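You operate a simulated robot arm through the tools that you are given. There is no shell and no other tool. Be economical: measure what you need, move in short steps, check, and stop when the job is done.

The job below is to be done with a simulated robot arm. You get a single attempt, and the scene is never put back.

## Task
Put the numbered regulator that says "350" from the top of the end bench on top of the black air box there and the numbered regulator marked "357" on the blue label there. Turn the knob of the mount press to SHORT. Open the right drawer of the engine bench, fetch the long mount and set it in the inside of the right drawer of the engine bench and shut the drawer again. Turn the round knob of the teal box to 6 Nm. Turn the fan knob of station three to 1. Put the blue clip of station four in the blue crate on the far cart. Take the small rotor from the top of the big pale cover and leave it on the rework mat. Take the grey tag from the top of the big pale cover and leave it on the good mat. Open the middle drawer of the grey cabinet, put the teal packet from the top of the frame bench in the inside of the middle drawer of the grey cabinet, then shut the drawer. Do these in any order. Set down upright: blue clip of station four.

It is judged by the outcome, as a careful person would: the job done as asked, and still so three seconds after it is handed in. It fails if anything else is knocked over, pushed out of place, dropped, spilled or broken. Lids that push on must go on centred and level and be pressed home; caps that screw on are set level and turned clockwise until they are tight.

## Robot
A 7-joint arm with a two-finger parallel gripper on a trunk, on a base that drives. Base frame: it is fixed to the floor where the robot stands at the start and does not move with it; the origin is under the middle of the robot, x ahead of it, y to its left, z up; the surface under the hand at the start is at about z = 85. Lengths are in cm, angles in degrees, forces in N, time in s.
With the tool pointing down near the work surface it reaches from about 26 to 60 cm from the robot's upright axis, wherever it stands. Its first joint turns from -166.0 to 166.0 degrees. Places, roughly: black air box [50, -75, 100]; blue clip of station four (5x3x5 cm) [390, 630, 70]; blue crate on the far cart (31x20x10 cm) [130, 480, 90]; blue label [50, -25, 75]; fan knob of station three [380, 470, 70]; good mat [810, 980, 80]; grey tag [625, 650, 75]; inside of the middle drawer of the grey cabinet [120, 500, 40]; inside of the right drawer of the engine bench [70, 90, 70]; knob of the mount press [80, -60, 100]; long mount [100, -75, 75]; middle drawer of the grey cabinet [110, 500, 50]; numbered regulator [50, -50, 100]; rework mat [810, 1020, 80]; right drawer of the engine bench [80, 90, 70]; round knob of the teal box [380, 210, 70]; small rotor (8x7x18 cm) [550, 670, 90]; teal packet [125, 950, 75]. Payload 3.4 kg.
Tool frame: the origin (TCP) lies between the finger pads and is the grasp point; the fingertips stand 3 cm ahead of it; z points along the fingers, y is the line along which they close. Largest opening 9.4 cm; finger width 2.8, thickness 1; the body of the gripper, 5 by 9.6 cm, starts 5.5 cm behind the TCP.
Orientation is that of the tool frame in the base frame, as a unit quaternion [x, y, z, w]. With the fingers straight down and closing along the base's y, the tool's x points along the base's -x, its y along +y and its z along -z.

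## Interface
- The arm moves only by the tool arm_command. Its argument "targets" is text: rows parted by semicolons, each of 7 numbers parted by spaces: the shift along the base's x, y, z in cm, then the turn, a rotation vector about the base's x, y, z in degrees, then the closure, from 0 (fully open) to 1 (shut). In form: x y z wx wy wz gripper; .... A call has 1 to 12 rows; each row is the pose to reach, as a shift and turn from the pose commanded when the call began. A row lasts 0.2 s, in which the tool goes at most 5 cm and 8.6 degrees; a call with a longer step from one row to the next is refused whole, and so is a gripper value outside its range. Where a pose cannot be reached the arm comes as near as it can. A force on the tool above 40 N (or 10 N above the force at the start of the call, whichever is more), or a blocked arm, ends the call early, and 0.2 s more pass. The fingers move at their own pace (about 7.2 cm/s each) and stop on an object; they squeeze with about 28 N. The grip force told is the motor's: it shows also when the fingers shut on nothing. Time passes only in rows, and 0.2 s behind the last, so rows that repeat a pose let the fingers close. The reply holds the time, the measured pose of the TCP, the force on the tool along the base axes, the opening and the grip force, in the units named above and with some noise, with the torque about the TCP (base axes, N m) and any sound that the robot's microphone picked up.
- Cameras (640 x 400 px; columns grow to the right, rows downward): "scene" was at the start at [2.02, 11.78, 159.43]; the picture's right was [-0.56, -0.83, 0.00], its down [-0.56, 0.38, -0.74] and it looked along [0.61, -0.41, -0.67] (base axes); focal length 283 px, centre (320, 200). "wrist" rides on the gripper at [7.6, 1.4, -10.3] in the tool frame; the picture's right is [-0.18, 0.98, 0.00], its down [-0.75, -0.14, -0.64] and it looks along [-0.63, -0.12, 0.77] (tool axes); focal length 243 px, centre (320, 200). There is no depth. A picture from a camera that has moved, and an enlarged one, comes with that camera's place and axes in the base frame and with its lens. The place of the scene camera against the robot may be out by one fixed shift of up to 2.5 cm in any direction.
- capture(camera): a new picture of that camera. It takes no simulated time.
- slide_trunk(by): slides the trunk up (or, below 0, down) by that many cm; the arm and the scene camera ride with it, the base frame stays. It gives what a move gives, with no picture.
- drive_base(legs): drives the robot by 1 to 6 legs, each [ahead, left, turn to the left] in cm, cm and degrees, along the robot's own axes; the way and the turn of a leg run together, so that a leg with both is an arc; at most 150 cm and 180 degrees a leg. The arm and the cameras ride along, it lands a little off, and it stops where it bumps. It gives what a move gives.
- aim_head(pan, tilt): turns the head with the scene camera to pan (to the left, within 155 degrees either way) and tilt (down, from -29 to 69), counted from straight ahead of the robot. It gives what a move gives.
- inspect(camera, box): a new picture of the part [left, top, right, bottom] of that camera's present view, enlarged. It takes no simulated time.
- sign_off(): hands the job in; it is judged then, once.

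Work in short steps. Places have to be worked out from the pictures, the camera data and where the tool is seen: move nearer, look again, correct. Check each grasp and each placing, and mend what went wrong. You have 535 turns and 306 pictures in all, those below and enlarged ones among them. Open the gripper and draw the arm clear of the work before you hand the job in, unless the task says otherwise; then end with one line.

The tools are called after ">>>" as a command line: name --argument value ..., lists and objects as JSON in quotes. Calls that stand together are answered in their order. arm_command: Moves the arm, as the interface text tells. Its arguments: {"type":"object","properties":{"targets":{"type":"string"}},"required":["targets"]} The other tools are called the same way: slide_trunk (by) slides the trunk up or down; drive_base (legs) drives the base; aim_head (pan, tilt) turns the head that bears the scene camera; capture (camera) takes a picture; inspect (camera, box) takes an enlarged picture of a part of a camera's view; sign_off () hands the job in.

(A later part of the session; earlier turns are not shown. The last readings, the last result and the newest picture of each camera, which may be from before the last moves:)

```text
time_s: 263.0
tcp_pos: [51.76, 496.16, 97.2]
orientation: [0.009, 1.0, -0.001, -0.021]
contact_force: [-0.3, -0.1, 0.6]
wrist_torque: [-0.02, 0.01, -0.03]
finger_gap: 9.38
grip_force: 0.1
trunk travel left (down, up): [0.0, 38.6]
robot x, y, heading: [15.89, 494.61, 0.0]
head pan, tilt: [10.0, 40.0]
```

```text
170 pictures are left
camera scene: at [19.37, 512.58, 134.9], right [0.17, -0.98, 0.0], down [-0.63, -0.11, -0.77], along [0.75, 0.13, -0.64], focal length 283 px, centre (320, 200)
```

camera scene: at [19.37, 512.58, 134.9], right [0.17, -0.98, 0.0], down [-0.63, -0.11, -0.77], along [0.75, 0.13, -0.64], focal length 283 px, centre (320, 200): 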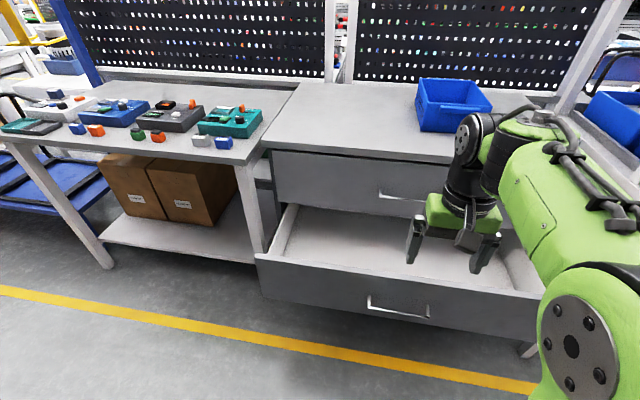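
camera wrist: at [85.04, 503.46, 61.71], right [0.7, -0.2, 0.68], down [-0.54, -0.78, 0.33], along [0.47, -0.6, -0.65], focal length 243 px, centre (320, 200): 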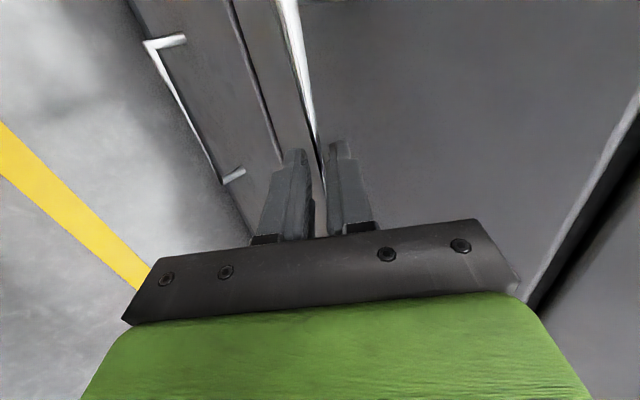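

Drawer stands open. Raise the trunk, face +y and drive up the aisle toward the frame bench.

>>> arm_command --targets "0 0 0 0 -2.4 0 0"

>>> slide_trunk --by 25

>>> drive_base --legs '[[0, 0, 90], [140, 0, 0], [130, 0, 0]]'

>>> aim_head --pan -5 --tilt 25

>>> capture --camera "scene"

```text
time_s: 263.4
tcp_pos: [51.74, 496.34, 97.14]
orientation: [0.009, 1.0, 0.0, 0.0]
contact_force: [0.2, -0.7, 0.4]
wrist_torque: [-0.03, 0.0, 0.03]
finger_gap: 9.38
grip_force: 0.0
trunk travel left (down, up): [0.0, 38.6]
robot x, y, heading: [15.61, 495.05, 0.2]
head pan, tilt: [10.0, 40.0]
```

```text
time_s: 266.0
tcp_pos: [51.77, 496.23, 122.01]
orientation: [0.01, 1.0, 0.0, 0.001]
contact_force: [0.1, -0.6, 0.1]
wrist_torque: [0.02, 0.03, 0.02]
finger_gap: 9.4
grip_force: 0.0
trunk travel left (down, up): [-25.0, 13.6]
robot x, y, heading: [16.01, 494.7, 0.2]
head pan, tilt: [10.0, 40.0]
```

```text
time_s: 282.9
tcp_pos: [4.34, 798.36, 121.96]
orientation: [0.717, -0.697, 0.0, -0.001]
contact_force: [-1.0, -0.5, 0.0]
wrist_torque: [-0.03, -0.01, -0.01]
finger_gap: 9.37
grip_force: 0.0
trunk travel left (down, up): [-25.0, 13.6]
robot x, y, heading: [7.41, 762.94, 92.8]
head pan, tilt: [10.0, 40.0]
```

```text
time_s: 283.7
tcp_pos: [4.25, 798.35, 122.02]
orientation: [0.716, -0.698, 0.001, -0.001]
contact_force: [0.4, 0.1, -0.5]
wrist_torque: [0.0, 0.0, -0.01]
finger_gap: 9.39
grip_force: 0.0
trunk travel left (down, up): [-25.0, 13.6]
robot x, y, heading: [7.44, 762.57, 92.8]
head pan, tilt: [-5.0, 25.0]
```

```text
169 pictures are left
camera scene: at [-5.98, 766.38, 162.11], right [1.0, -0.04, 0.0], down [-0.02, -0.42, -0.91], along [0.04, 0.91, -0.42], focal length 283 px, centre (320, 200)
```

scene: 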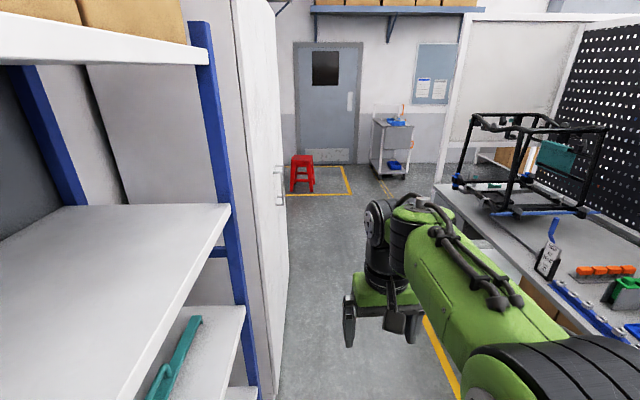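

Shift right and go on to y≈900, then face the frame bench.

>>> drive_base --legs '[[0, -16, -2.8], [140, 0, 0]]'

>>> drive_base --legs '[[0, 0, -90]]'

>>> aim_head --pan 15 --tilt 38

>>> capture --camera "scene"

>>> capture --camera "wrist"

```text
time_s: 291.6
tcp_pos: [23.5, 937.8, 121.95]
orientation: [-0.695, 0.719, 0.0, 0.001]
contact_force: [0.7, 0.4, -0.5]
wrist_torque: [0.0, 0.04, -0.01]
finger_gap: 9.38
grip_force: 0.1
trunk travel left (down, up): [-25.0, 13.6]
robot x, y, heading: [24.65, 902.24, 89.1]
head pan, tilt: [-5.0, 25.0]
```

```text
time_s: 295.9
tcp_pos: [60.56, 902.7, 122.05]
orientation: [0.02, 1.0, 0.001, 0.001]
contact_force: [-0.3, -1.0, 0.4]
wrist_torque: [0.01, 0.02, -0.04]
finger_gap: 9.43
grip_force: 0.0
trunk travel left (down, up): [-25.0, 13.6]
robot x, y, heading: [24.44, 901.98, -1.2]
head pan, tilt: [-5.0, 25.0]
```

```text
time_s: 296.7
tcp_pos: [60.38, 902.69, 122.09]
orientation: [0.018, 1.0, -0.001, 0.001]
contact_force: [0.1, 0.2, 0.1]
wrist_torque: [-0.02, 0.01, 0.0]
finger_gap: 9.43
grip_force: 0.1
trunk travel left (down, up): [-25.0, 13.6]
robot x, y, heading: [24.59, 902.01, -1.2]
head pan, tilt: [15.0, 38.0]
```

```text
168 pictures are left
camera scene: at [28.32, 920.53, 160.09], right [0.24, -0.97, 0.0], down [-0.6, -0.15, -0.79], along [0.77, 0.19, -0.62], focal length 283 px, centre (320, 200)
```

scene: 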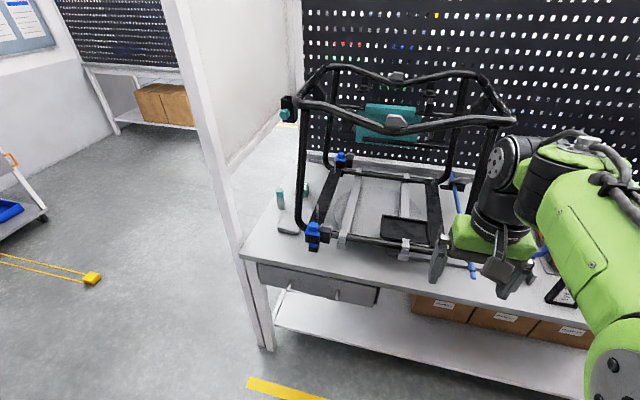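

```text
167 pictures are left
camera wrist: at [52.79, 904.51, 132.31], right [0.22, 0.97, 0.0], down [0.75, -0.17, 0.64], along [0.63, -0.14, -0.77], focal length 243 px, centre (320, 200)
```

wrist: 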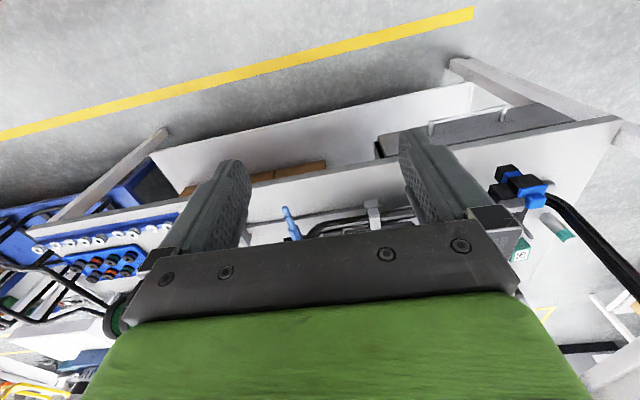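

>>> inspect --camera "scene" --box '[240, 140, 480, 290]'

>>> inspect --camera "wrist" --box '[480, 150, 640, 270]'

```text
2.67 times, centred on (360, 215) of scene
camera zoom: at [28.32, 920.53, 160.09], right [0.24, -0.97, 0.0], down [-0.6, -0.15, -0.79], along [0.77, 0.19, -0.62], focal length 756 px, centre (213, 160)
```

zoom: 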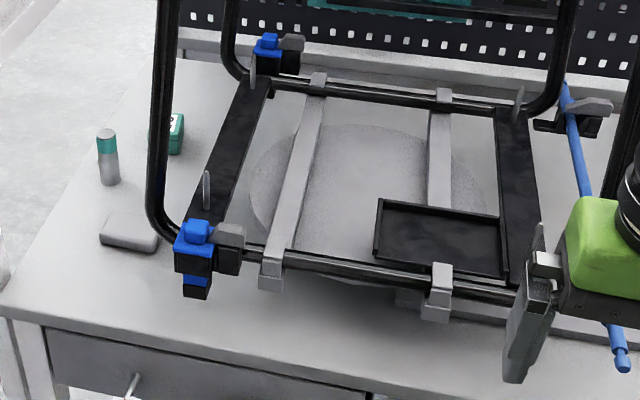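

```text
3.33 times, centred on (560, 210) of wrist
camera zoom: at [52.79, 904.51, 132.31], right [0.22, 0.97, 0.0], down [0.75, -0.17, 0.64], along [0.63, -0.14, -0.77], focal length 809 px, centre (-480, 167)
```

zoom: 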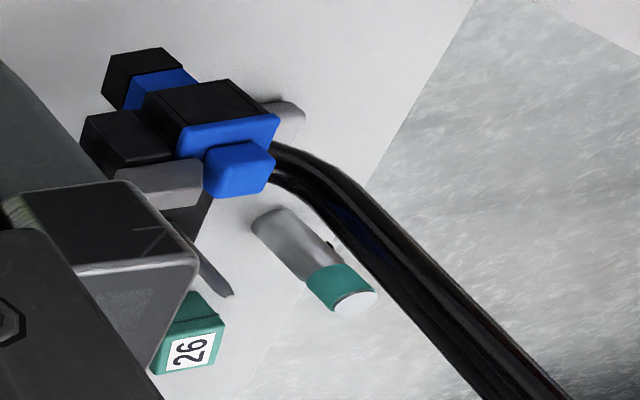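

The teal packet is the small "26" box at ≈[122.6,950], beside the wire frame. I drive to face it at about (52,957).

>>> drive_base --legs '[[0, 56, 1.2], [26, 0, 0]]'

>>> capture --camera "wrist"

>>> aim_head --pan -10 --tilt 35

>>> capture --camera "scene"

```text
time_s: 301.3
tcp_pos: [87.11, 957.88, 121.9]
orientation: [0.012, 1.0, 0.0, 0.0]
contact_force: [0.7, 1.2, -0.7]
wrist_torque: [0.01, 0.03, 0.02]
finger_gap: 9.39
grip_force: 0.1
trunk travel left (down, up): [-25.0, 13.6]
robot x, y, heading: [51.57, 956.4, -0.0]
head pan, tilt: [15.0, 38.0]
```

```text
164 pictures are left
camera wrist: at [79.49, 959.66, 132.28], right [0.21, 0.98, 0.0], down [0.75, -0.16, 0.64], along [0.63, -0.13, -0.77], focal length 243 px, centre (320, 200)
```

wrist: 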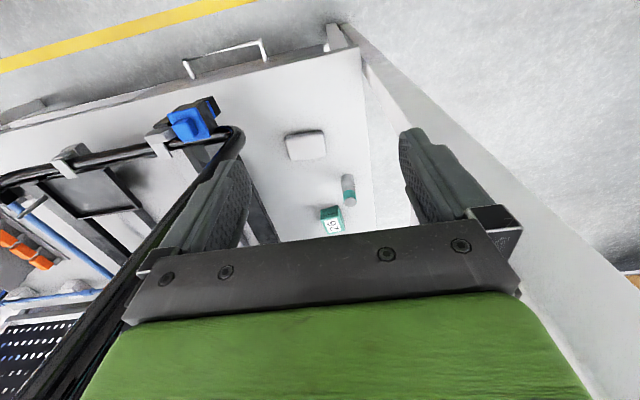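

```text
time_s: 302.2
tcp_pos: [87.0, 957.9, 122.08]
orientation: [0.012, 1.0, 0.0, 0.001]
contact_force: [0.0, -0.4, -0.3]
wrist_torque: [-0.01, 0.0, 0.01]
finger_gap: 9.38
grip_force: 0.1
trunk travel left (down, up): [-25.0, 13.6]
robot x, y, heading: [51.13, 956.7, -0.5]
head pan, tilt: [-10.0, 35.0]
```

```text
163 pictures are left
camera scene: at [55.02, 971.56, 160.54], right [-0.18, -0.98, 0.0], down [-0.56, 0.1, -0.82], along [0.81, -0.15, -0.57], focal length 283 px, centre (320, 200)
```

scene: 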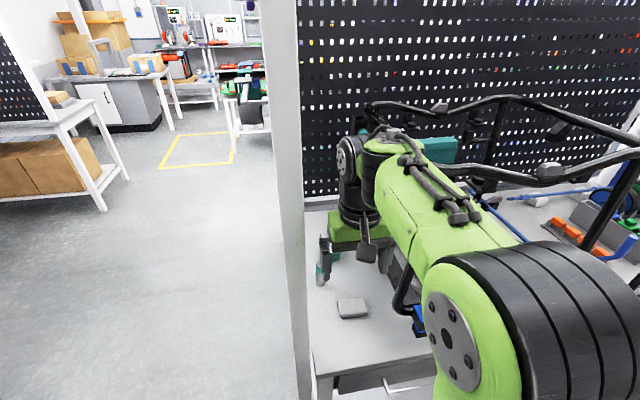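

>>> inspect --camera "wrist" --box '[200, 110, 400, 240]'

```text
3.08 times, centred on (300, 175) of wrist
camera zoom: at [79.39, 959.66, 132.31], right [0.21, 0.98, 0.0], down [0.75, -0.16, 0.64], along [0.63, -0.13, -0.77], focal length 746 px, centre (382, 277)
```

zoom: 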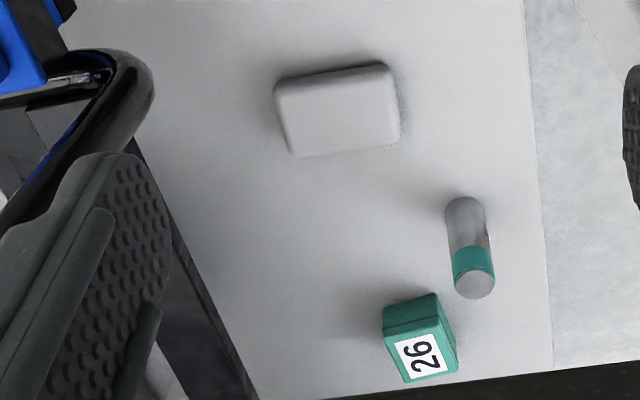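

Packet ≈[124.5,953.7] (label up), a cylinder stands at [112.4,959.3]. I creep the base nearer to the bench (x≈58) to limit the needed tilt.

>>> drive_base --legs '[[4, -1, 0], [3, 0, 0]]'

>>> arm_command --targets "4 -1 -2 0 -6 0 0; 8 -2 -4 0 -12 0 0; 12 -3 -6 0 -18 0 0; 16 -3.5 -8 0 -25 0 0; 20 -4 -10 0 -25 0 0; 24 -4 -12 0 -25 0 0; 24 -4 -12 0 -25 0 0"

>>> capture --camera "wrist"

```text
time_s: 303.5
tcp_pos: [94.06, 956.83, 121.99]
orientation: [0.012, 1.0, -0.001, 0.0]
contact_force: [1.0, 0.1, -1.0]
wrist_torque: [0.02, 0.02, 0.0]
finger_gap: 9.4
grip_force: 0.0
trunk travel left (down, up): [-25.0, 13.6]
robot x, y, heading: [58.11, 955.45, -0.3]
head pan, tilt: [-10.0, 35.0]
```

```text
time_s: 305.1
tcp_pos: [117.59, 953.06, 110.22]
orientation: [0.013, 0.976, 0.002, 0.218]
contact_force: [-1.3, -0.3, -0.3]
wrist_torque: [-0.03, 0.0, 0.03]
finger_gap: 9.39
grip_force: 0.1
trunk travel left (down, up): [-25.0, 13.6]
robot x, y, heading: [58.21, 955.6, -0.4]
head pan, tilt: [-10.0, 35.0]
```

```text
161 pictures are left
camera wrist: at [106.2, 954.77, 116.38], right [0.19, 0.98, 0.09], down [0.41, -0.16, 0.9], along [0.89, -0.13, -0.43], focal length 243 px, centre (320, 200)
```

wrist: 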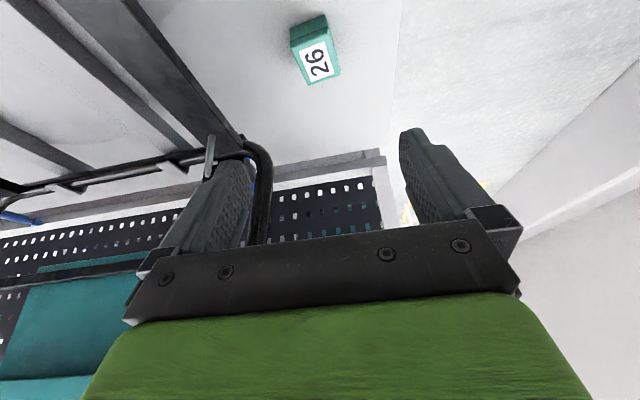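

>>> inspect --camera "wrist" --box '[260, 0, 380, 90]'

```text
4.44 times, centred on (320, 45) of wrist
camera zoom: at [106.2, 954.77, 116.38], right [0.19, 0.98, 0.09], down [0.41, -0.16, 0.9], along [0.89, -0.13, -0.43], focal length 1078 px, centre (320, 889)
```

zoom: 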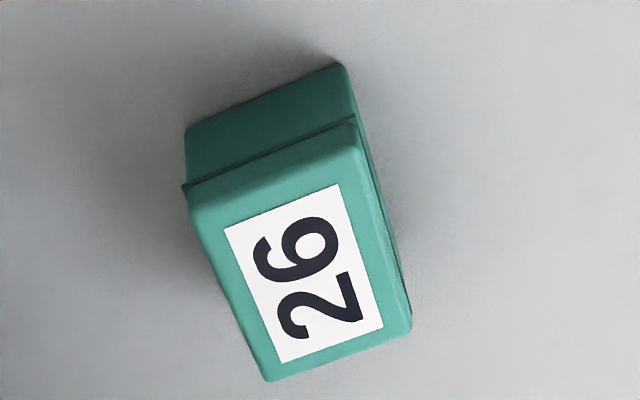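

Packet: 4.4×5.7×3.15, centre ≈[125.6,953.1], yaw ≈7°. Turn the hand 7° and descend to just above it, checking the cylinder.

>>> arm_command --targets "2 0 -2 0 0 4 0; 4 -0.1 -4.5 0 0 7 0; 6.8 -0.1 -7 0 0 7 0; 6.8 -0.1 -11 0 0 7 0.2; 6.8 -0.1 -14.5 0 0 7 0.3; 6.8 -0.1 -16 0 0 7 0.3; 6.8 -0.1 -16 0 0 7 0.3"

>>> capture --camera "wrist"

>>> capture --camera "scene"

```text
time_s: 306.7
tcp_pos: [124.5, 952.66, 94.25]
orientation: [-0.047, 0.975, 0.015, 0.217]
contact_force: [-0.1, 0.3, -0.3]
wrist_torque: [0.03, -0.01, -0.01]
finger_gap: 6.57
grip_force: 0.0
trunk travel left (down, up): [-25.0, 13.6]
robot x, y, heading: [57.84, 955.54, 0.0]
head pan, tilt: [-10.0, 35.0]
```

```text
159 pictures are left
camera wrist: at [113.1, 953.11, 100.31], right [0.07, 0.99, 0.09], down [0.42, -0.11, 0.9], along [0.9, -0.02, -0.43], focal length 243 px, centre (320, 200)
```

wrist: 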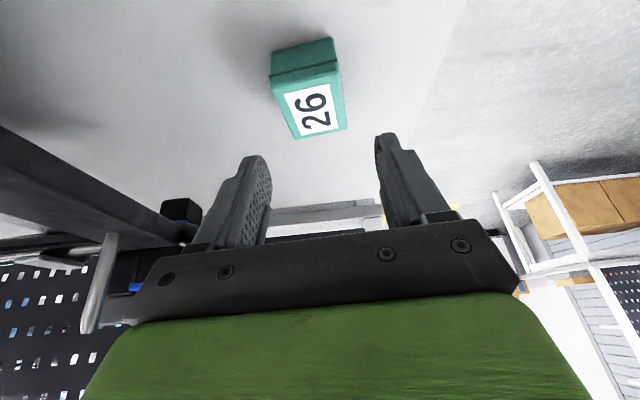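

```text
158 pictures are left
camera scene: at [61.88, 970.49, 160.54], right [-0.18, -0.98, 0.0], down [-0.56, 0.1, -0.82], along [0.81, -0.15, -0.57], focal length 283 px, centre (320, 200)
```

scene: 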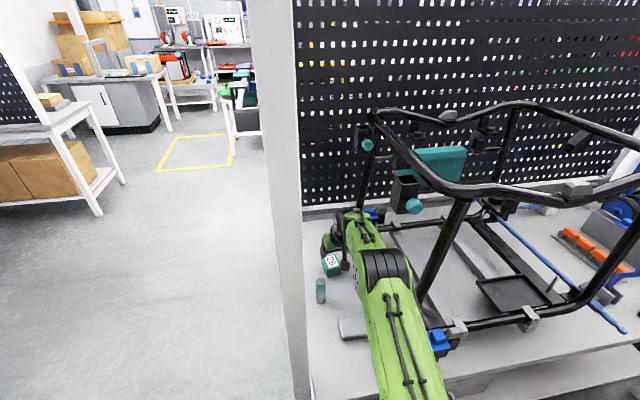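

Aligned, cylinder clear. Descend and close.

>>> arm_command --targets "-0.2 0.3 -2.5 0 0 0 0.3; -0.2 0.3 -4.5 0 0 0 0.3; -0.2 0.3 -5.3 0 0 0 0.3; -0.2 0.3 -5.3 0 0 0 0.6; -0.2 0.3 -5.3 0 0 0 1; -0.2 0.3 -5.3 0 0 0 1; -0.2 0.3 -5.3 0 0 0 1"

>>> capture --camera "wrist"

```text
time_s: 308.3
tcp_pos: [124.41, 953.05, 88.8]
orientation: [-0.047, 0.975, 0.015, 0.216]
contact_force: [-1.1, 0.3, 0.2]
wrist_torque: [0.0, -0.01, -0.05]
finger_gap: 0.0
grip_force: 27.9
trunk travel left (down, up): [-25.0, 13.6]
robot x, y, heading: [58.23, 955.59, -0.4]
head pan, tilt: [-10.0, 35.0]
```

```text
157 pictures are left
camera wrist: at [113.06, 953.48, 94.83], right [0.07, 0.99, 0.09], down [0.42, -0.11, 0.9], along [0.9, -0.02, -0.43], focal length 243 px, centre (320, 200)
```

wrist: 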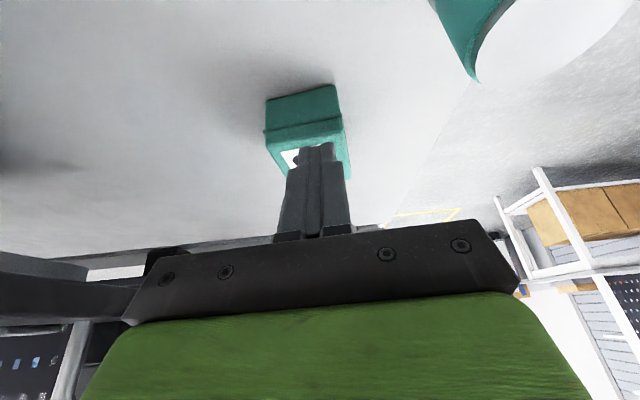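

Fingers closed above it: retriangulating, this bench is lower (z≈79); packet top ≈82.7, centre ≈[129.3,953.0], 5.3 wide. Open, rise, go 3 cm nearer, lower the trunk 9 cm.

>>> arm_command --targets "0 0 2 0 0 0 0.8; 0 0 5 0 0 0 0.3; 0 0 9 0 0 0 0.1; -2 0 12 0 0 0 0.1"

>>> drive_base --legs '[[3, 0, 0]]'

>>> slide_trunk --by -9

>>> arm_command --targets "0.5 0 0 0.4 -3 0 0.1; 1 0 0 0.7 -6 0 0.1; 2 0 0 0.7 -6 0 0.1; 2.5 0 0 0.7 -6 0 0.1"

>>> capture --camera "wrist"

```text
time_s: 309.3
tcp_pos: [122.19, 953.12, 100.81]
orientation: [-0.047, 0.975, 0.015, 0.217]
contact_force: [-0.8, -0.7, 0.7]
wrist_torque: [0.0, 0.0, 0.01]
finger_gap: 8.46
grip_force: 0.1
trunk travel left (down, up): [-25.0, 13.6]
robot x, y, heading: [57.76, 955.59, -0.5]
head pan, tilt: [-10.0, 35.0]
```

```text
time_s: 310.1
tcp_pos: [125.34, 953.03, 100.56]
orientation: [-0.047, 0.975, 0.016, 0.216]
contact_force: [-1.4, 0.4, -0.2]
wrist_torque: [-0.01, 0.02, 0.01]
finger_gap: 8.45
grip_force: 0.1
trunk travel left (down, up): [-25.0, 13.6]
robot x, y, heading: [61.23, 955.82, -0.5]
head pan, tilt: [-10.0, 35.0]
```

```text
time_s: 311.4
tcp_pos: [125.28, 953.05, 91.75]
orientation: [-0.047, 0.975, 0.015, 0.217]
contact_force: [-0.2, -1.3, -0.1]
wrist_torque: [0.0, 0.0, -0.01]
finger_gap: 8.49
grip_force: 0.0
trunk travel left (down, up): [-16.0, 22.6]
robot x, y, heading: [60.6, 956.03, -0.3]
head pan, tilt: [-10.0, 35.0]
```

```text
time_s: 312.4
tcp_pos: [127.81, 953.06, 91.83]
orientation: [-0.047, 0.962, 0.02, 0.267]
contact_force: [0.0, 0.1, -0.2]
wrist_torque: [0.02, 0.02, -0.01]
finger_gap: 8.46
grip_force: 0.0
trunk travel left (down, up): [-16.0, 22.6]
robot x, y, heading: [60.96, 955.16, -0.4]
head pan, tilt: [-10.0, 35.0]
```

```text
156 pictures are left
camera wrist: at [115.86, 953.42, 96.73], right [0.06, 0.99, 0.11], down [0.33, -0.12, 0.94], along [0.94, -0.02, -0.33], focal length 243 px, centre (320, 200)
```

wrist: 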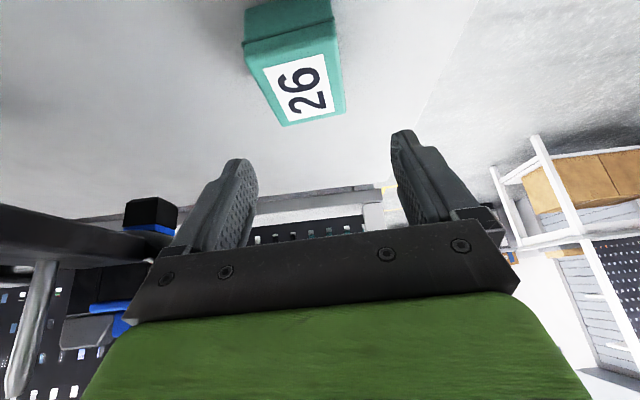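

Packet centre ≈[129.8,952.9]. Descend to z≈83 and close.

>>> arm_command --targets "0.4 -0.1 -3.5 0 0 0 0.15; 0.5 -0.1 -6.5 0 0 0 0.15; 0.5 -0.1 -8.7 0 0 0 0.15; 0.5 -0.1 -8.7 0 0 0 0.15"

>>> capture --camera "wrist"

```text
time_s: 313.4
tcp_pos: [128.34, 953.18, 83.33]
orientation: [-0.047, 0.961, 0.019, 0.27]
contact_force: [-1.3, 0.3, 10.4]
wrist_torque: [-0.49, -0.03, -0.11]
finger_gap: 7.96
grip_force: 0.0
trunk travel left (down, up): [-16.0, 22.6]
robot x, y, heading: [60.83, 955.72, -0.4]
head pan, tilt: [-10.0, 35.0]
```

```text
155 pictures are left
camera wrist: at [116.35, 953.39, 88.18], right [0.06, 0.99, 0.11], down [0.32, -0.12, 0.94], along [0.94, -0.02, -0.33], focal length 243 px, centre (320, 200)
```

wrist: 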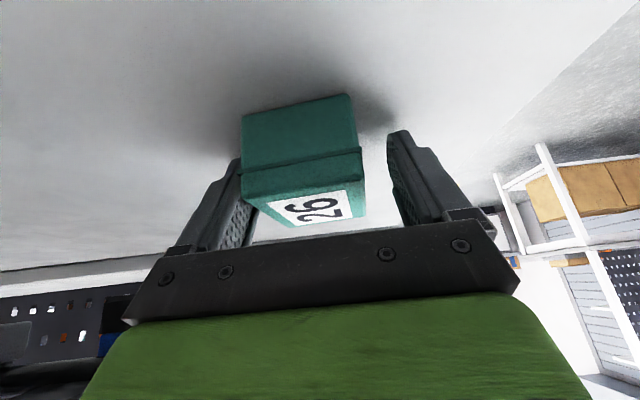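

Slight contact at the left finger. Lift 0.5, shift 0.5 toward -y, then close.

>>> arm_command --targets "0 0 0.7 0 0 0 0.1; 0 -0.5 0.7 0 0 0 0.1; 0 -0.5 0.5 0 0 0 0.1"

>>> inspect --camera "wrist" --box '[200, 70, 440, 240]'

```text
time_s: 314.2
tcp_pos: [128.35, 952.47, 83.64]
orientation: [-0.046, 0.963, 0.019, 0.266]
contact_force: [0.2, -0.3, -0.5]
wrist_torque: [0.02, 0.02, 0.01]
finger_gap: 8.45
grip_force: 0.1
trunk travel left (down, up): [-16.0, 22.6]
robot x, y, heading: [61.06, 955.12, -0.3]
head pan, tilt: [-10.0, 35.0]
```

```text
2.35 times, centred on (320, 155) of wrist
camera zoom: at [116.4, 952.77, 88.5], right [0.06, 0.99, 0.11], down [0.33, -0.12, 0.94], along [0.94, -0.02, -0.33], focal length 571 px, centre (320, 306)
```

zoom: 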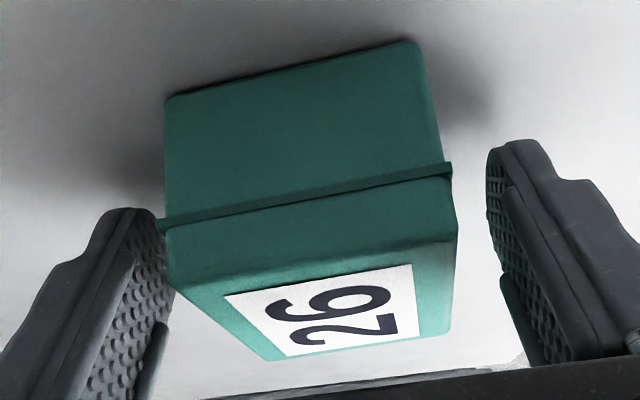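

>>> arm_command --targets "0 -0.5 0 0 0 0 0.1; 0 -0.5 -0.4 0 0 0 0.1; 0 -0.5 -0.4 0 0 0 0.4; 0 -0.5 -0.4 0 0 0 0.7; 0 -0.5 -0.4 0 0 0 1; 0 -0.5 -0.4 0 0 0 1; 0 -0.5 -0.4 0 0 0 1"

>>> capture --camera "wrist"

```text
time_s: 315.8
tcp_pos: [128.31, 951.94, 83.28]
orientation: [-0.047, 0.962, 0.019, 0.268]
contact_force: [1.9, -4.7, 7.8]
wrist_torque: [-0.43, -0.09, 0.01]
finger_gap: 5.81
grip_force: 27.5
trunk travel left (down, up): [-16.0, 22.6]
robot x, y, heading: [61.06, 955.86, -0.5]
head pan, tilt: [-10.0, 35.0]
```

```text
153 pictures are left
camera wrist: at [116.38, 952.22, 88.22], right [0.06, 0.99, 0.11], down [0.33, -0.12, 0.94], along [0.94, -0.02, -0.33], focal length 243 px, centre (320, 200)
```

wrist: 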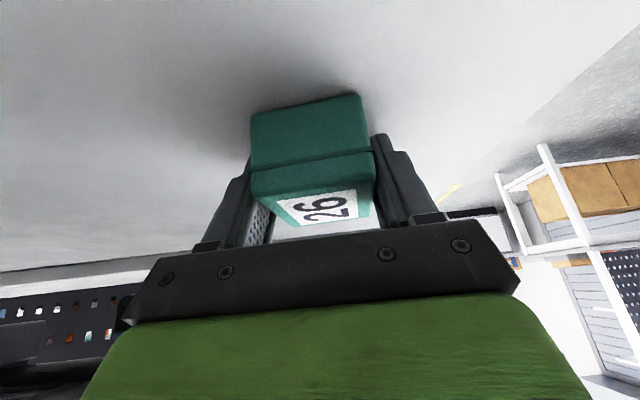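

Gripped (5.8). Lift straight up, then retract and untilt.

>>> arm_command --targets "0 0 1 0 0 0 1; 0 0 4 0 0 0 1; 0 0 8 0 0 0 1; 0 0 12 0 0 0 1; -2 0 15 0 0 0 1; -5 0 18 0 0 0 1; -9 0 20 0 0 0 1; -13 0 21 0 0 0 1"

>>> capture --camera "wrist"

```text
time_s: 317.6
tcp_pos: [115.14, 953.1, 104.06]
orientation: [-0.052, 0.962, 0.017, 0.268]
contact_force: [-0.6, -1.1, -1.7]
wrist_torque: [0.02, 0.02, 0.03]
finger_gap: 5.8
grip_force: 28.1
trunk travel left (down, up): [-16.0, 22.6]
robot x, y, heading: [61.32, 955.66, -0.1]
head pan, tilt: [-10.0, 35.0]
```

```text
152 pictures are left
camera wrist: at [103.09, 953.27, 109.0], right [0.05, 0.99, 0.1], down [0.33, -0.11, 0.94], along [0.94, -0.01, -0.33], focal length 243 px, centre (320, 200)
```

wrist: 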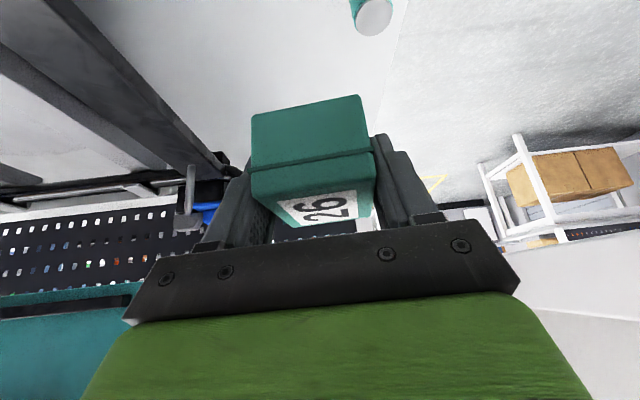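

>>> arm_command --targets "-3 0 1 -0.95 7.7 0 1; -6 0 2 -1.9 15.4 0 1; -9 0 3 -2.85 23.1 0 1; -13 0 4 -3.8 30.8 0 1; -17 0 5 -3.8 30.8 0 1"

>>> drive_base --legs '[[-37, 0, 0]]'

>>> arm_command --targets "0 0 0 0 0 -6 1; 0 0 0 0 0 -6 1"

>>> slide_trunk --by 9

>>> capture --camera "wrist"

```text
time_s: 318.8
tcp_pos: [98.34, 951.92, 109.25]
orientation: [-0.048, 0.999, -0.001, 0.0]
contact_force: [-0.7, -0.5, -1.1]
wrist_torque: [0.02, -0.03, 0.0]
finger_gap: 5.81
grip_force: 27.9
trunk travel left (down, up): [-16.0, 22.6]
robot x, y, heading: [60.76, 955.55, -0.6]
head pan, tilt: [-10.0, 35.0]
```

```text
time_s: 321.1
tcp_pos: [61.95, 952.05, 109.2]
orientation: [-0.047, 0.999, -0.001, 0.001]
contact_force: [0.4, -0.2, -1.3]
wrist_torque: [-0.02, -0.04, 0.0]
finger_gap: 5.8
grip_force: 28.1
trunk travel left (down, up): [-16.0, 22.6]
robot x, y, heading: [23.91, 955.65, -0.6]
head pan, tilt: [-10.0, 35.0]
```

```text
time_s: 321.7
tcp_pos: [61.99, 952.11, 109.09]
orientation: [0.006, 1.0, -0.001, 0.0]
contact_force: [-0.1, -0.1, -0.8]
wrist_torque: [0.0, -0.04, 0.01]
finger_gap: 5.8
grip_force: 28.0
trunk travel left (down, up): [-16.0, 22.6]
robot x, y, heading: [24.37, 955.84, -0.3]
head pan, tilt: [-10.0, 35.0]
```

```text
time_s: 323.0
tcp_pos: [61.95, 952.2, 117.9]
orientation: [0.006, 1.0, 0.0, 0.0]
contact_force: [0.1, 0.5, -1.6]
wrist_torque: [-0.04, -0.03, 0.0]
finger_gap: 5.78
grip_force: 28.3
trunk travel left (down, up): [-25.0, 13.6]
robot x, y, heading: [24.33, 955.93, -0.5]
head pan, tilt: [-10.0, 35.0]
```

```text
151 pictures are left
camera wrist: at [54.33, 953.76, 128.29], right [0.2, 0.98, 0.0], down [0.75, -0.15, 0.64], along [0.63, -0.13, -0.77], focal length 243 px, centre (320, 200)
```

wrist: 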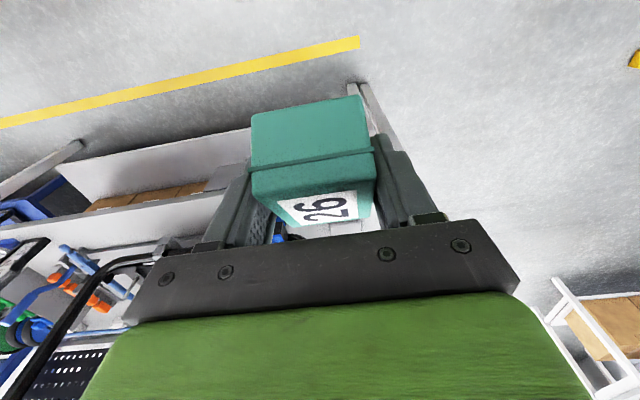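

Packet held. Sidestep back down the aisle to the open drawer.

>>> drive_base --legs '[[-6, -149, 0.5], [0, -150, 0], [0, -150, 0]]'

>>> aim_head --pan 15 --tilt 40

>>> capture --camera "scene"

```text
time_s: 344.2
tcp_pos: [50.87, 507.51, 117.94]
orientation: [0.011, 1.0, -0.001, 0.0]
contact_force: [-0.6, -0.3, -1.6]
wrist_torque: [0.02, -0.03, -0.02]
finger_gap: 5.79
grip_force: 28.0
trunk travel left (down, up): [-25.0, 13.6]
robot x, y, heading: [13.21, 512.19, -1.2]
head pan, tilt: [-10.0, 35.0]
```

```text
time_s: 345.1
tcp_pos: [50.98, 507.47, 117.9]
orientation: [0.011, 1.0, 0.0, 0.001]
contact_force: [0.0, -0.1, -1.3]
wrist_torque: [-0.01, -0.01, 0.0]
finger_gap: 5.78
grip_force: 27.6
trunk travel left (down, up): [-25.0, 13.6]
robot x, y, heading: [13.12, 511.54, -1.2]
head pan, tilt: [15.0, 40.0]
```

```text
150 pictures are left
camera scene: at [17.1, 530.26, 159.79], right [0.24, -0.97, 0.0], down [-0.62, -0.15, -0.77], along [0.74, 0.18, -0.64], focal length 283 px, centre (320, 200)
```

scene: 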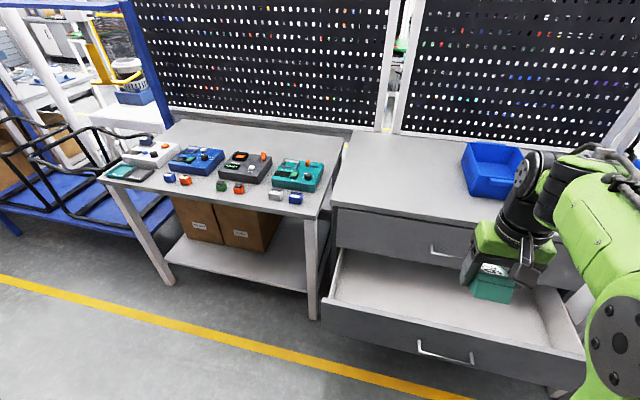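

Drive 15 cm closer, lower the trunk and look into the drawer with the wrist camera.

>>> drive_base --legs '[[15, 0, 1.2]]'

>>> slide_trunk --by -25

>>> capture --camera "wrist"

>>> capture --camera "scene"

```text
time_s: 346.5
tcp_pos: [66.09, 508.35, 117.8]
orientation: [-0.002, 1.0, -0.001, 0.0]
contact_force: [0.3, 0.0, -1.3]
wrist_torque: [0.01, 0.01, -0.03]
finger_gap: 5.8
grip_force: 28.3
trunk travel left (down, up): [-25.0, 13.6]
robot x, y, heading: [28.53, 511.69, 0.4]
head pan, tilt: [15.0, 40.0]
```

```text
time_s: 349.1
tcp_pos: [66.0, 508.22, 93.1]
orientation: [-0.003, 1.0, 0.0, 0.0]
contact_force: [-0.1, 0.7, -1.2]
wrist_torque: [-0.02, -0.01, 0.0]
finger_gap: 5.81
grip_force: 28.0
trunk travel left (down, up): [0.0, 38.6]
robot x, y, heading: [28.44, 511.64, 0.3]
head pan, tilt: [15.0, 40.0]
```

```text
149 pictures are left
camera wrist: at [58.36, 509.86, 103.39], right [0.18, 0.98, 0.0], down [0.75, -0.14, 0.64], along [0.63, -0.12, -0.77], focal length 243 px, centre (320, 200)
```

wrist: 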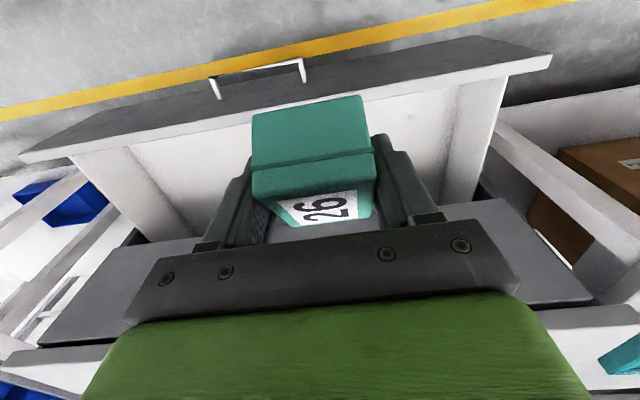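

```text
148 pictures are left
camera scene: at [31.7, 530.2, 134.9], right [0.26, -0.96, 0.0], down [-0.62, -0.17, -0.77], along [0.74, 0.2, -0.64], focal length 283 px, centre (320, 200)
```

scene: 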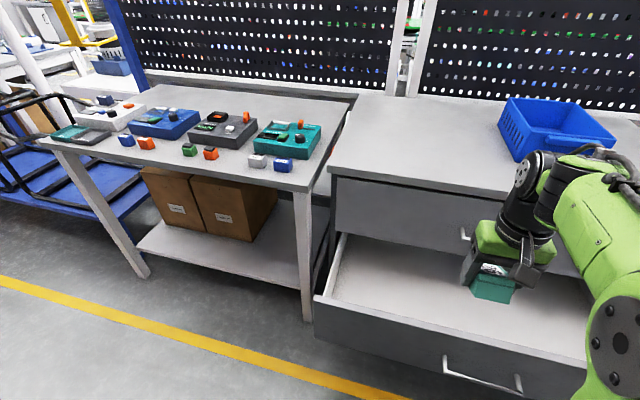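

Move over the drawer and tilt back so the packet is level.

>>> arm_command --targets "3 -0.5 0 0 -7.75 0 1; 6 -1 -1 0 -15.5 0 1; 9 -1.5 -3 0 -23.25 0 1; 12 -2 -6 0 -31 0 1; 14 -2.5 -10 0 -31 0 1; 15 -2.5 -14 0 -31 0 1; 15 -2.5 -18 0 -31 0 1; 15 -2.5 -18 0 -31 0 1"

>>> capture --camera "wrist"

>>> capture --camera "scene"

```text
time_s: 350.9
tcp_pos: [81.08, 505.97, 74.82]
orientation: [-0.001, 0.964, -0.002, 0.267]
contact_force: [-0.7, 0.3, -1.1]
wrist_torque: [0.01, 0.0, -0.02]
finger_gap: 5.78
grip_force: 28.6
trunk travel left (down, up): [0.0, 38.6]
robot x, y, heading: [28.43, 511.5, 0.1]
head pan, tilt: [15.0, 40.0]
```

```text
147 pictures are left
camera wrist: at [69.21, 507.54, 79.77], right [0.16, 0.98, 0.09], down [0.31, -0.14, 0.94], along [0.94, -0.12, -0.33], focal length 243 px, centre (320, 200)
```

wrist: 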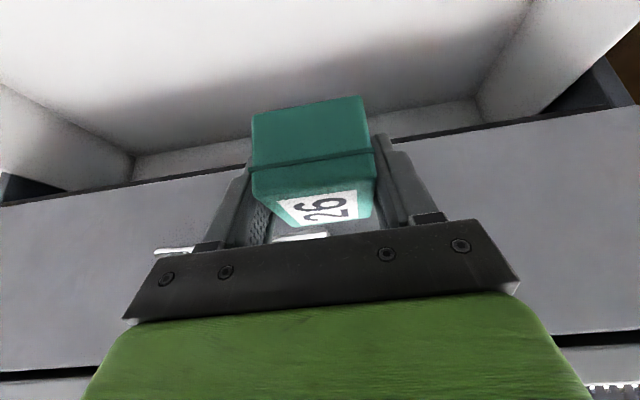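

```text
146 pictures are left
camera scene: at [31.72, 530.2, 134.9], right [0.26, -0.96, 0.0], down [-0.62, -0.17, -0.77], along [0.74, 0.2, -0.64], focal length 283 px, centre (320, 200)
```

scene: 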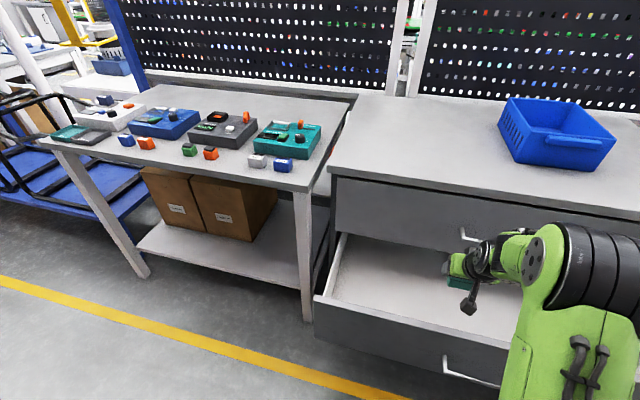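

The camera would foul the drawer front if lowered in this pose, so I yaw the tilted hand -90° (camera then sits alongside, packet stays level). Base +4 cm first.

>>> drive_base --legs '[[4, 0, 0]]'

>>> arm_command --targets "-1 0 1 0 0 -8 1; -2 0 2 0 0 -16 1; -3 0 3 0 0 -24 1; -4 0 4 0 0 -32 1; -4 0 4 0 0 -40 1; -4 0 4 0 0 -48 1; -4 0 4 0 0 -56 1; -4 0 4 0 0 -64 1; -4 0 4 0 0 -72 1; -4 0 4 0 0 -80 1; -4 0 4 0 0 -88 1; -4 0 4 0 0 -90 1"

>>> capture --camera "wrist"

>>> capture --camera "scene"

```text
time_s: 351.7
tcp_pos: [85.15, 506.08, 74.79]
orientation: [-0.001, 0.964, -0.002, 0.267]
contact_force: [0.4, 0.4, -0.7]
wrist_torque: [0.01, 0.03, -0.03]
finger_gap: 5.79
grip_force: 27.9
trunk travel left (down, up): [0.0, 38.6]
robot x, y, heading: [32.21, 511.28, -0.0]
head pan, tilt: [15.0, 40.0]
```

```text
time_s: 354.3
tcp_pos: [80.96, 505.92, 78.84]
orientation: [0.681, 0.682, -0.189, 0.188]
contact_force: [0.8, -0.3, -0.4]
wrist_torque: [0.05, -0.05, 0.01]
finger_gap: 5.8
grip_force: 27.9
trunk travel left (down, up): [0.0, 38.6]
robot x, y, heading: [32.46, 511.42, 0.3]
head pan, tilt: [15.0, 40.0]
```

```text
145 pictures are left
camera wrist: at [82.47, 517.96, 83.77], right [0.98, -0.16, 0.09], down [-0.14, -0.31, 0.94], along [-0.12, -0.94, -0.33], focal length 243 px, centre (320, 200)
```

wrist: 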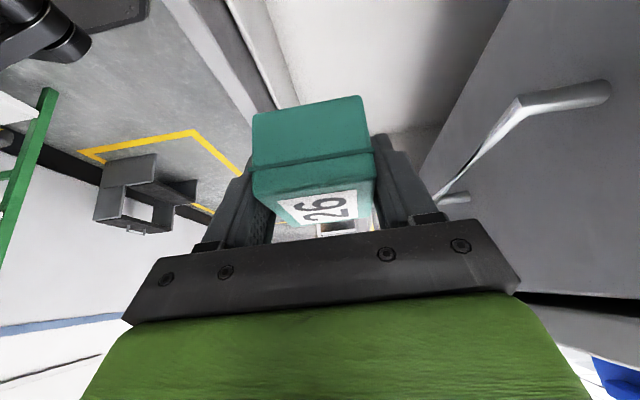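

```text
144 pictures are left
camera scene: at [35.74, 530.23, 134.9], right [0.26, -0.96, 0.0], down [-0.62, -0.17, -0.77], along [0.74, 0.2, -0.64], focal length 283 px, centre (320, 200)
```

scene: 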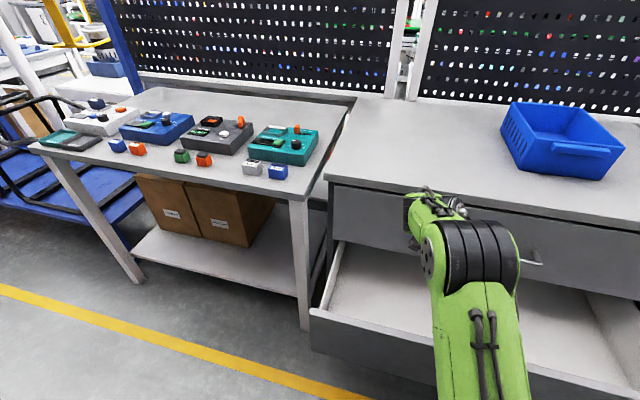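

Clear on both sides. Lower into the drawer.

>>> arm_command --targets "0.3 0 -4.5 0 0 0 1; 0.5 0 -9 0 0 0 1; 0.5 0 -13.5 0 0 0 1; 0.5 0 -18 0 0 0 1; 0.5 0 -22 0 0 0 1; 0.5 0 -24.5 0 0 0 1"

>>> capture --camera "wrist"

```text
time_s: 355.7
tcp_pos: [81.53, 506.02, 54.26]
orientation: [0.68, 0.682, -0.189, 0.189]
contact_force: [0.6, 0.3, -1.5]
wrist_torque: [-0.02, 0.0, 0.0]
finger_gap: 5.78
grip_force: 27.8
trunk travel left (down, up): [0.0, 38.6]
robot x, y, heading: [32.19, 511.82, 0.4]
head pan, tilt: [15.0, 40.0]
```

```text
143 pictures are left
camera wrist: at [82.87, 517.94, 59.11], right [0.98, -0.16, 0.09], down [-0.14, -0.32, 0.94], along [-0.12, -0.94, -0.33], focal length 243 px, centre (320, 200)
```

wrist: 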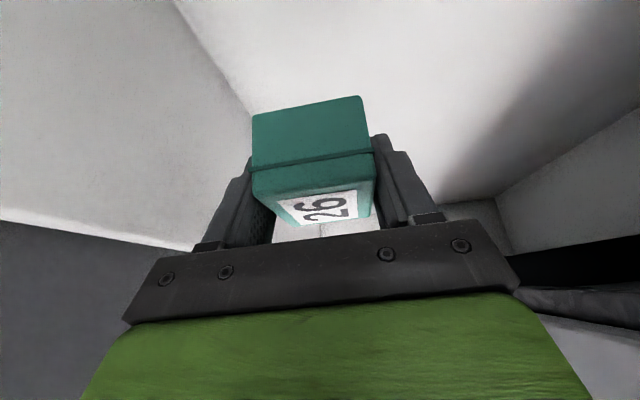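

>>> arm_command --targets "0 0 -2 0 0 0 1; 0 0 -4 0 0 0 1; 0 0 -5.5 0 0 0 1; 0 0 -6.5 0 0 0 1"

>>> capture --camera "wrist"

```text
time_s: 356.7
tcp_pos: [81.47, 505.95, 47.72]
orientation: [0.68, 0.683, -0.189, 0.189]
contact_force: [-0.7, -0.5, -0.9]
wrist_torque: [-0.02, 0.03, -0.02]
finger_gap: 5.78
grip_force: 27.7
trunk travel left (down, up): [0.0, 38.6]
robot x, y, heading: [32.56, 511.36, 0.2]
head pan, tilt: [15.0, 40.0]
```

```text
142 pictures are left
camera wrist: at [82.82, 517.9, 52.71], right [0.98, -0.16, 0.09], down [-0.14, -0.32, 0.94], along [-0.12, -0.94, -0.33], focal length 243 px, centre (320, 200)
```

wrist: 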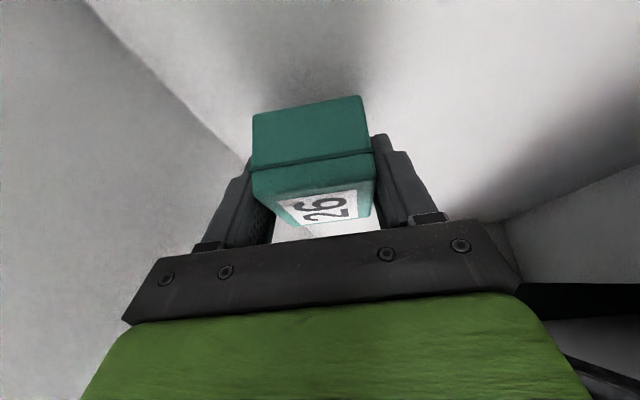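

Shadow closing in; creep down until contact.

>>> arm_command --targets "0 0 -0.5 0 0 0 1; 0 0 -1 0 0 0 1; 0 0 -1.5 0 0 0 1"

```text
time_s: 357.5
tcp_pos: [81.53, 505.94, 46.39]
orientation: [0.681, 0.682, -0.19, 0.188]
contact_force: [0.2, 0.0, -1.2]
wrist_torque: [0.0, 0.01, 0.02]
finger_gap: 5.81
grip_force: 28.1
trunk travel left (down, up): [0.0, 38.6]
robot x, y, heading: [32.78, 511.79, -0.0]
head pan, tilt: [15.0, 40.0]
```

>>> arm_command --targets "0 0 -0.5 0 0 0 1; 0 0 -1 0 0 0 1; 0 0 -1.4 0 0 0 1"

```text
time_s: 358.3
tcp_pos: [81.65, 506.07, 45.01]
orientation: [0.68, 0.683, -0.19, 0.189]
contact_force: [-0.3, 0.7, -1.1]
wrist_torque: [0.03, 0.03, -0.02]
finger_gap: 5.82
grip_force: 27.7
trunk travel left (down, up): [0.0, 38.6]
robot x, y, heading: [32.37, 511.87, 0.3]
head pan, tilt: [15.0, 40.0]
```

>>> arm_command --targets "0 0 -0.5 0 0 0 1; 0 0 -1 0 0 0 1; 0 0 -1.4 0 0 0 1"

```text
time_s: 358.9
tcp_pos: [82.15, 506.01, 44.8]
orientation: [0.681, 0.68, -0.188, 0.195]
contact_force: [0.6, 3.7, 15.1]
wrist_torque: [0.32, 0.45, -0.23]
finger_gap: 5.8
grip_force: 27.7
trunk travel left (down, up): [0.0, 38.6]
robot x, y, heading: [32.26, 512.09, 0.7]
head pan, tilt: [15.0, 40.0]
stopped in row 2: the force on the tool passed its limit at 46 N (the readings are from after the stop); the commanded pose is now the measured one
```

>>> capture --camera "wrist"

>>> capture --camera "scene"

```text
141 pictures are left
camera wrist: at [83.4, 517.93, 49.69], right [0.98, -0.16, 0.11], down [-0.15, -0.31, 0.94], along [-0.11, -0.94, -0.33], focal length 243 px, centre (320, 200)
```

wrist: 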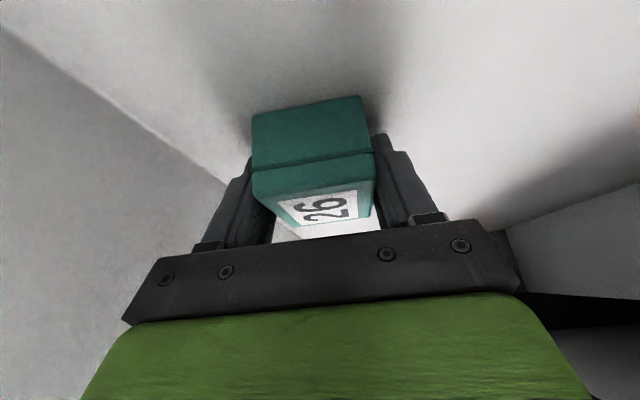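

```text
140 pictures are left
camera scene: at [35.61, 530.27, 134.9], right [0.26, -0.96, 0.0], down [-0.62, -0.17, -0.77], along [0.74, 0.2, -0.64], focal length 283 px, centre (320, 200)
```

scene: 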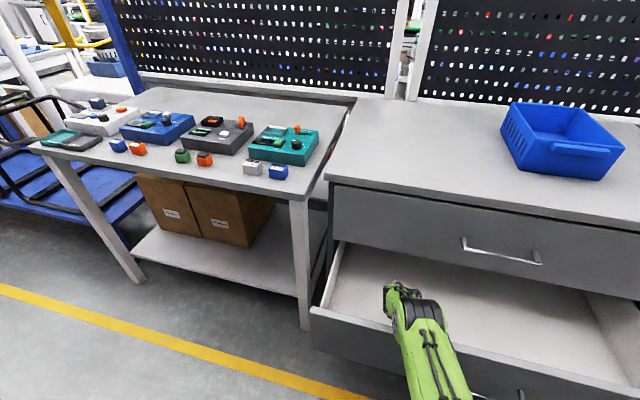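

The tool-side force means the packet reached the drawer floor. Open and rise.

>>> arm_command --targets "0 0 0.1 0 0 0 0.6; 0 0 0.1 0 0 0 0.3; 0 0 0.1 0 0 0 0.1; 0 0 0.1 0 0 0 0.1; 0 0 1 0 0 0 0.1; 0 0 3 0 0 0 0.1; 0 0 6 0 0 0 0.1"

>>> capture --camera "wrist"

```text
time_s: 360.5
tcp_pos: [81.94, 506.07, 50.7]
orientation: [0.681, 0.681, -0.189, 0.192]
contact_force: [-0.6, -0.1, 0.3]
wrist_torque: [0.01, -0.01, 0.01]
finger_gap: 8.48
grip_force: 0.1
trunk travel left (down, up): [0.0, 38.6]
robot x, y, heading: [32.25, 511.65, 0.1]
head pan, tilt: [15.0, 40.0]
```

```text
139 pictures are left
camera wrist: at [83.33, 517.99, 55.55], right [0.98, -0.16, 0.1], down [-0.15, -0.31, 0.94], along [-0.11, -0.94, -0.33], focal length 243 px, centre (320, 200)
```

wrist: 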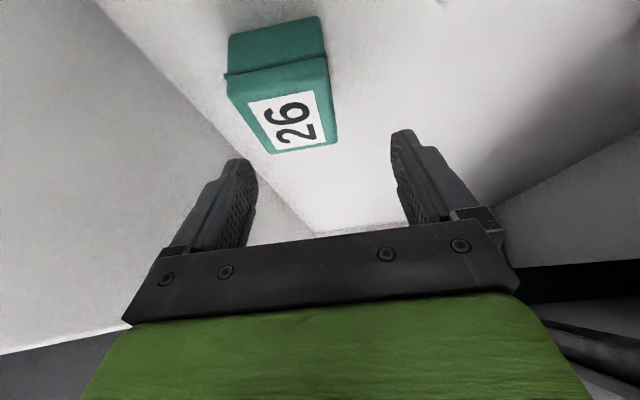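

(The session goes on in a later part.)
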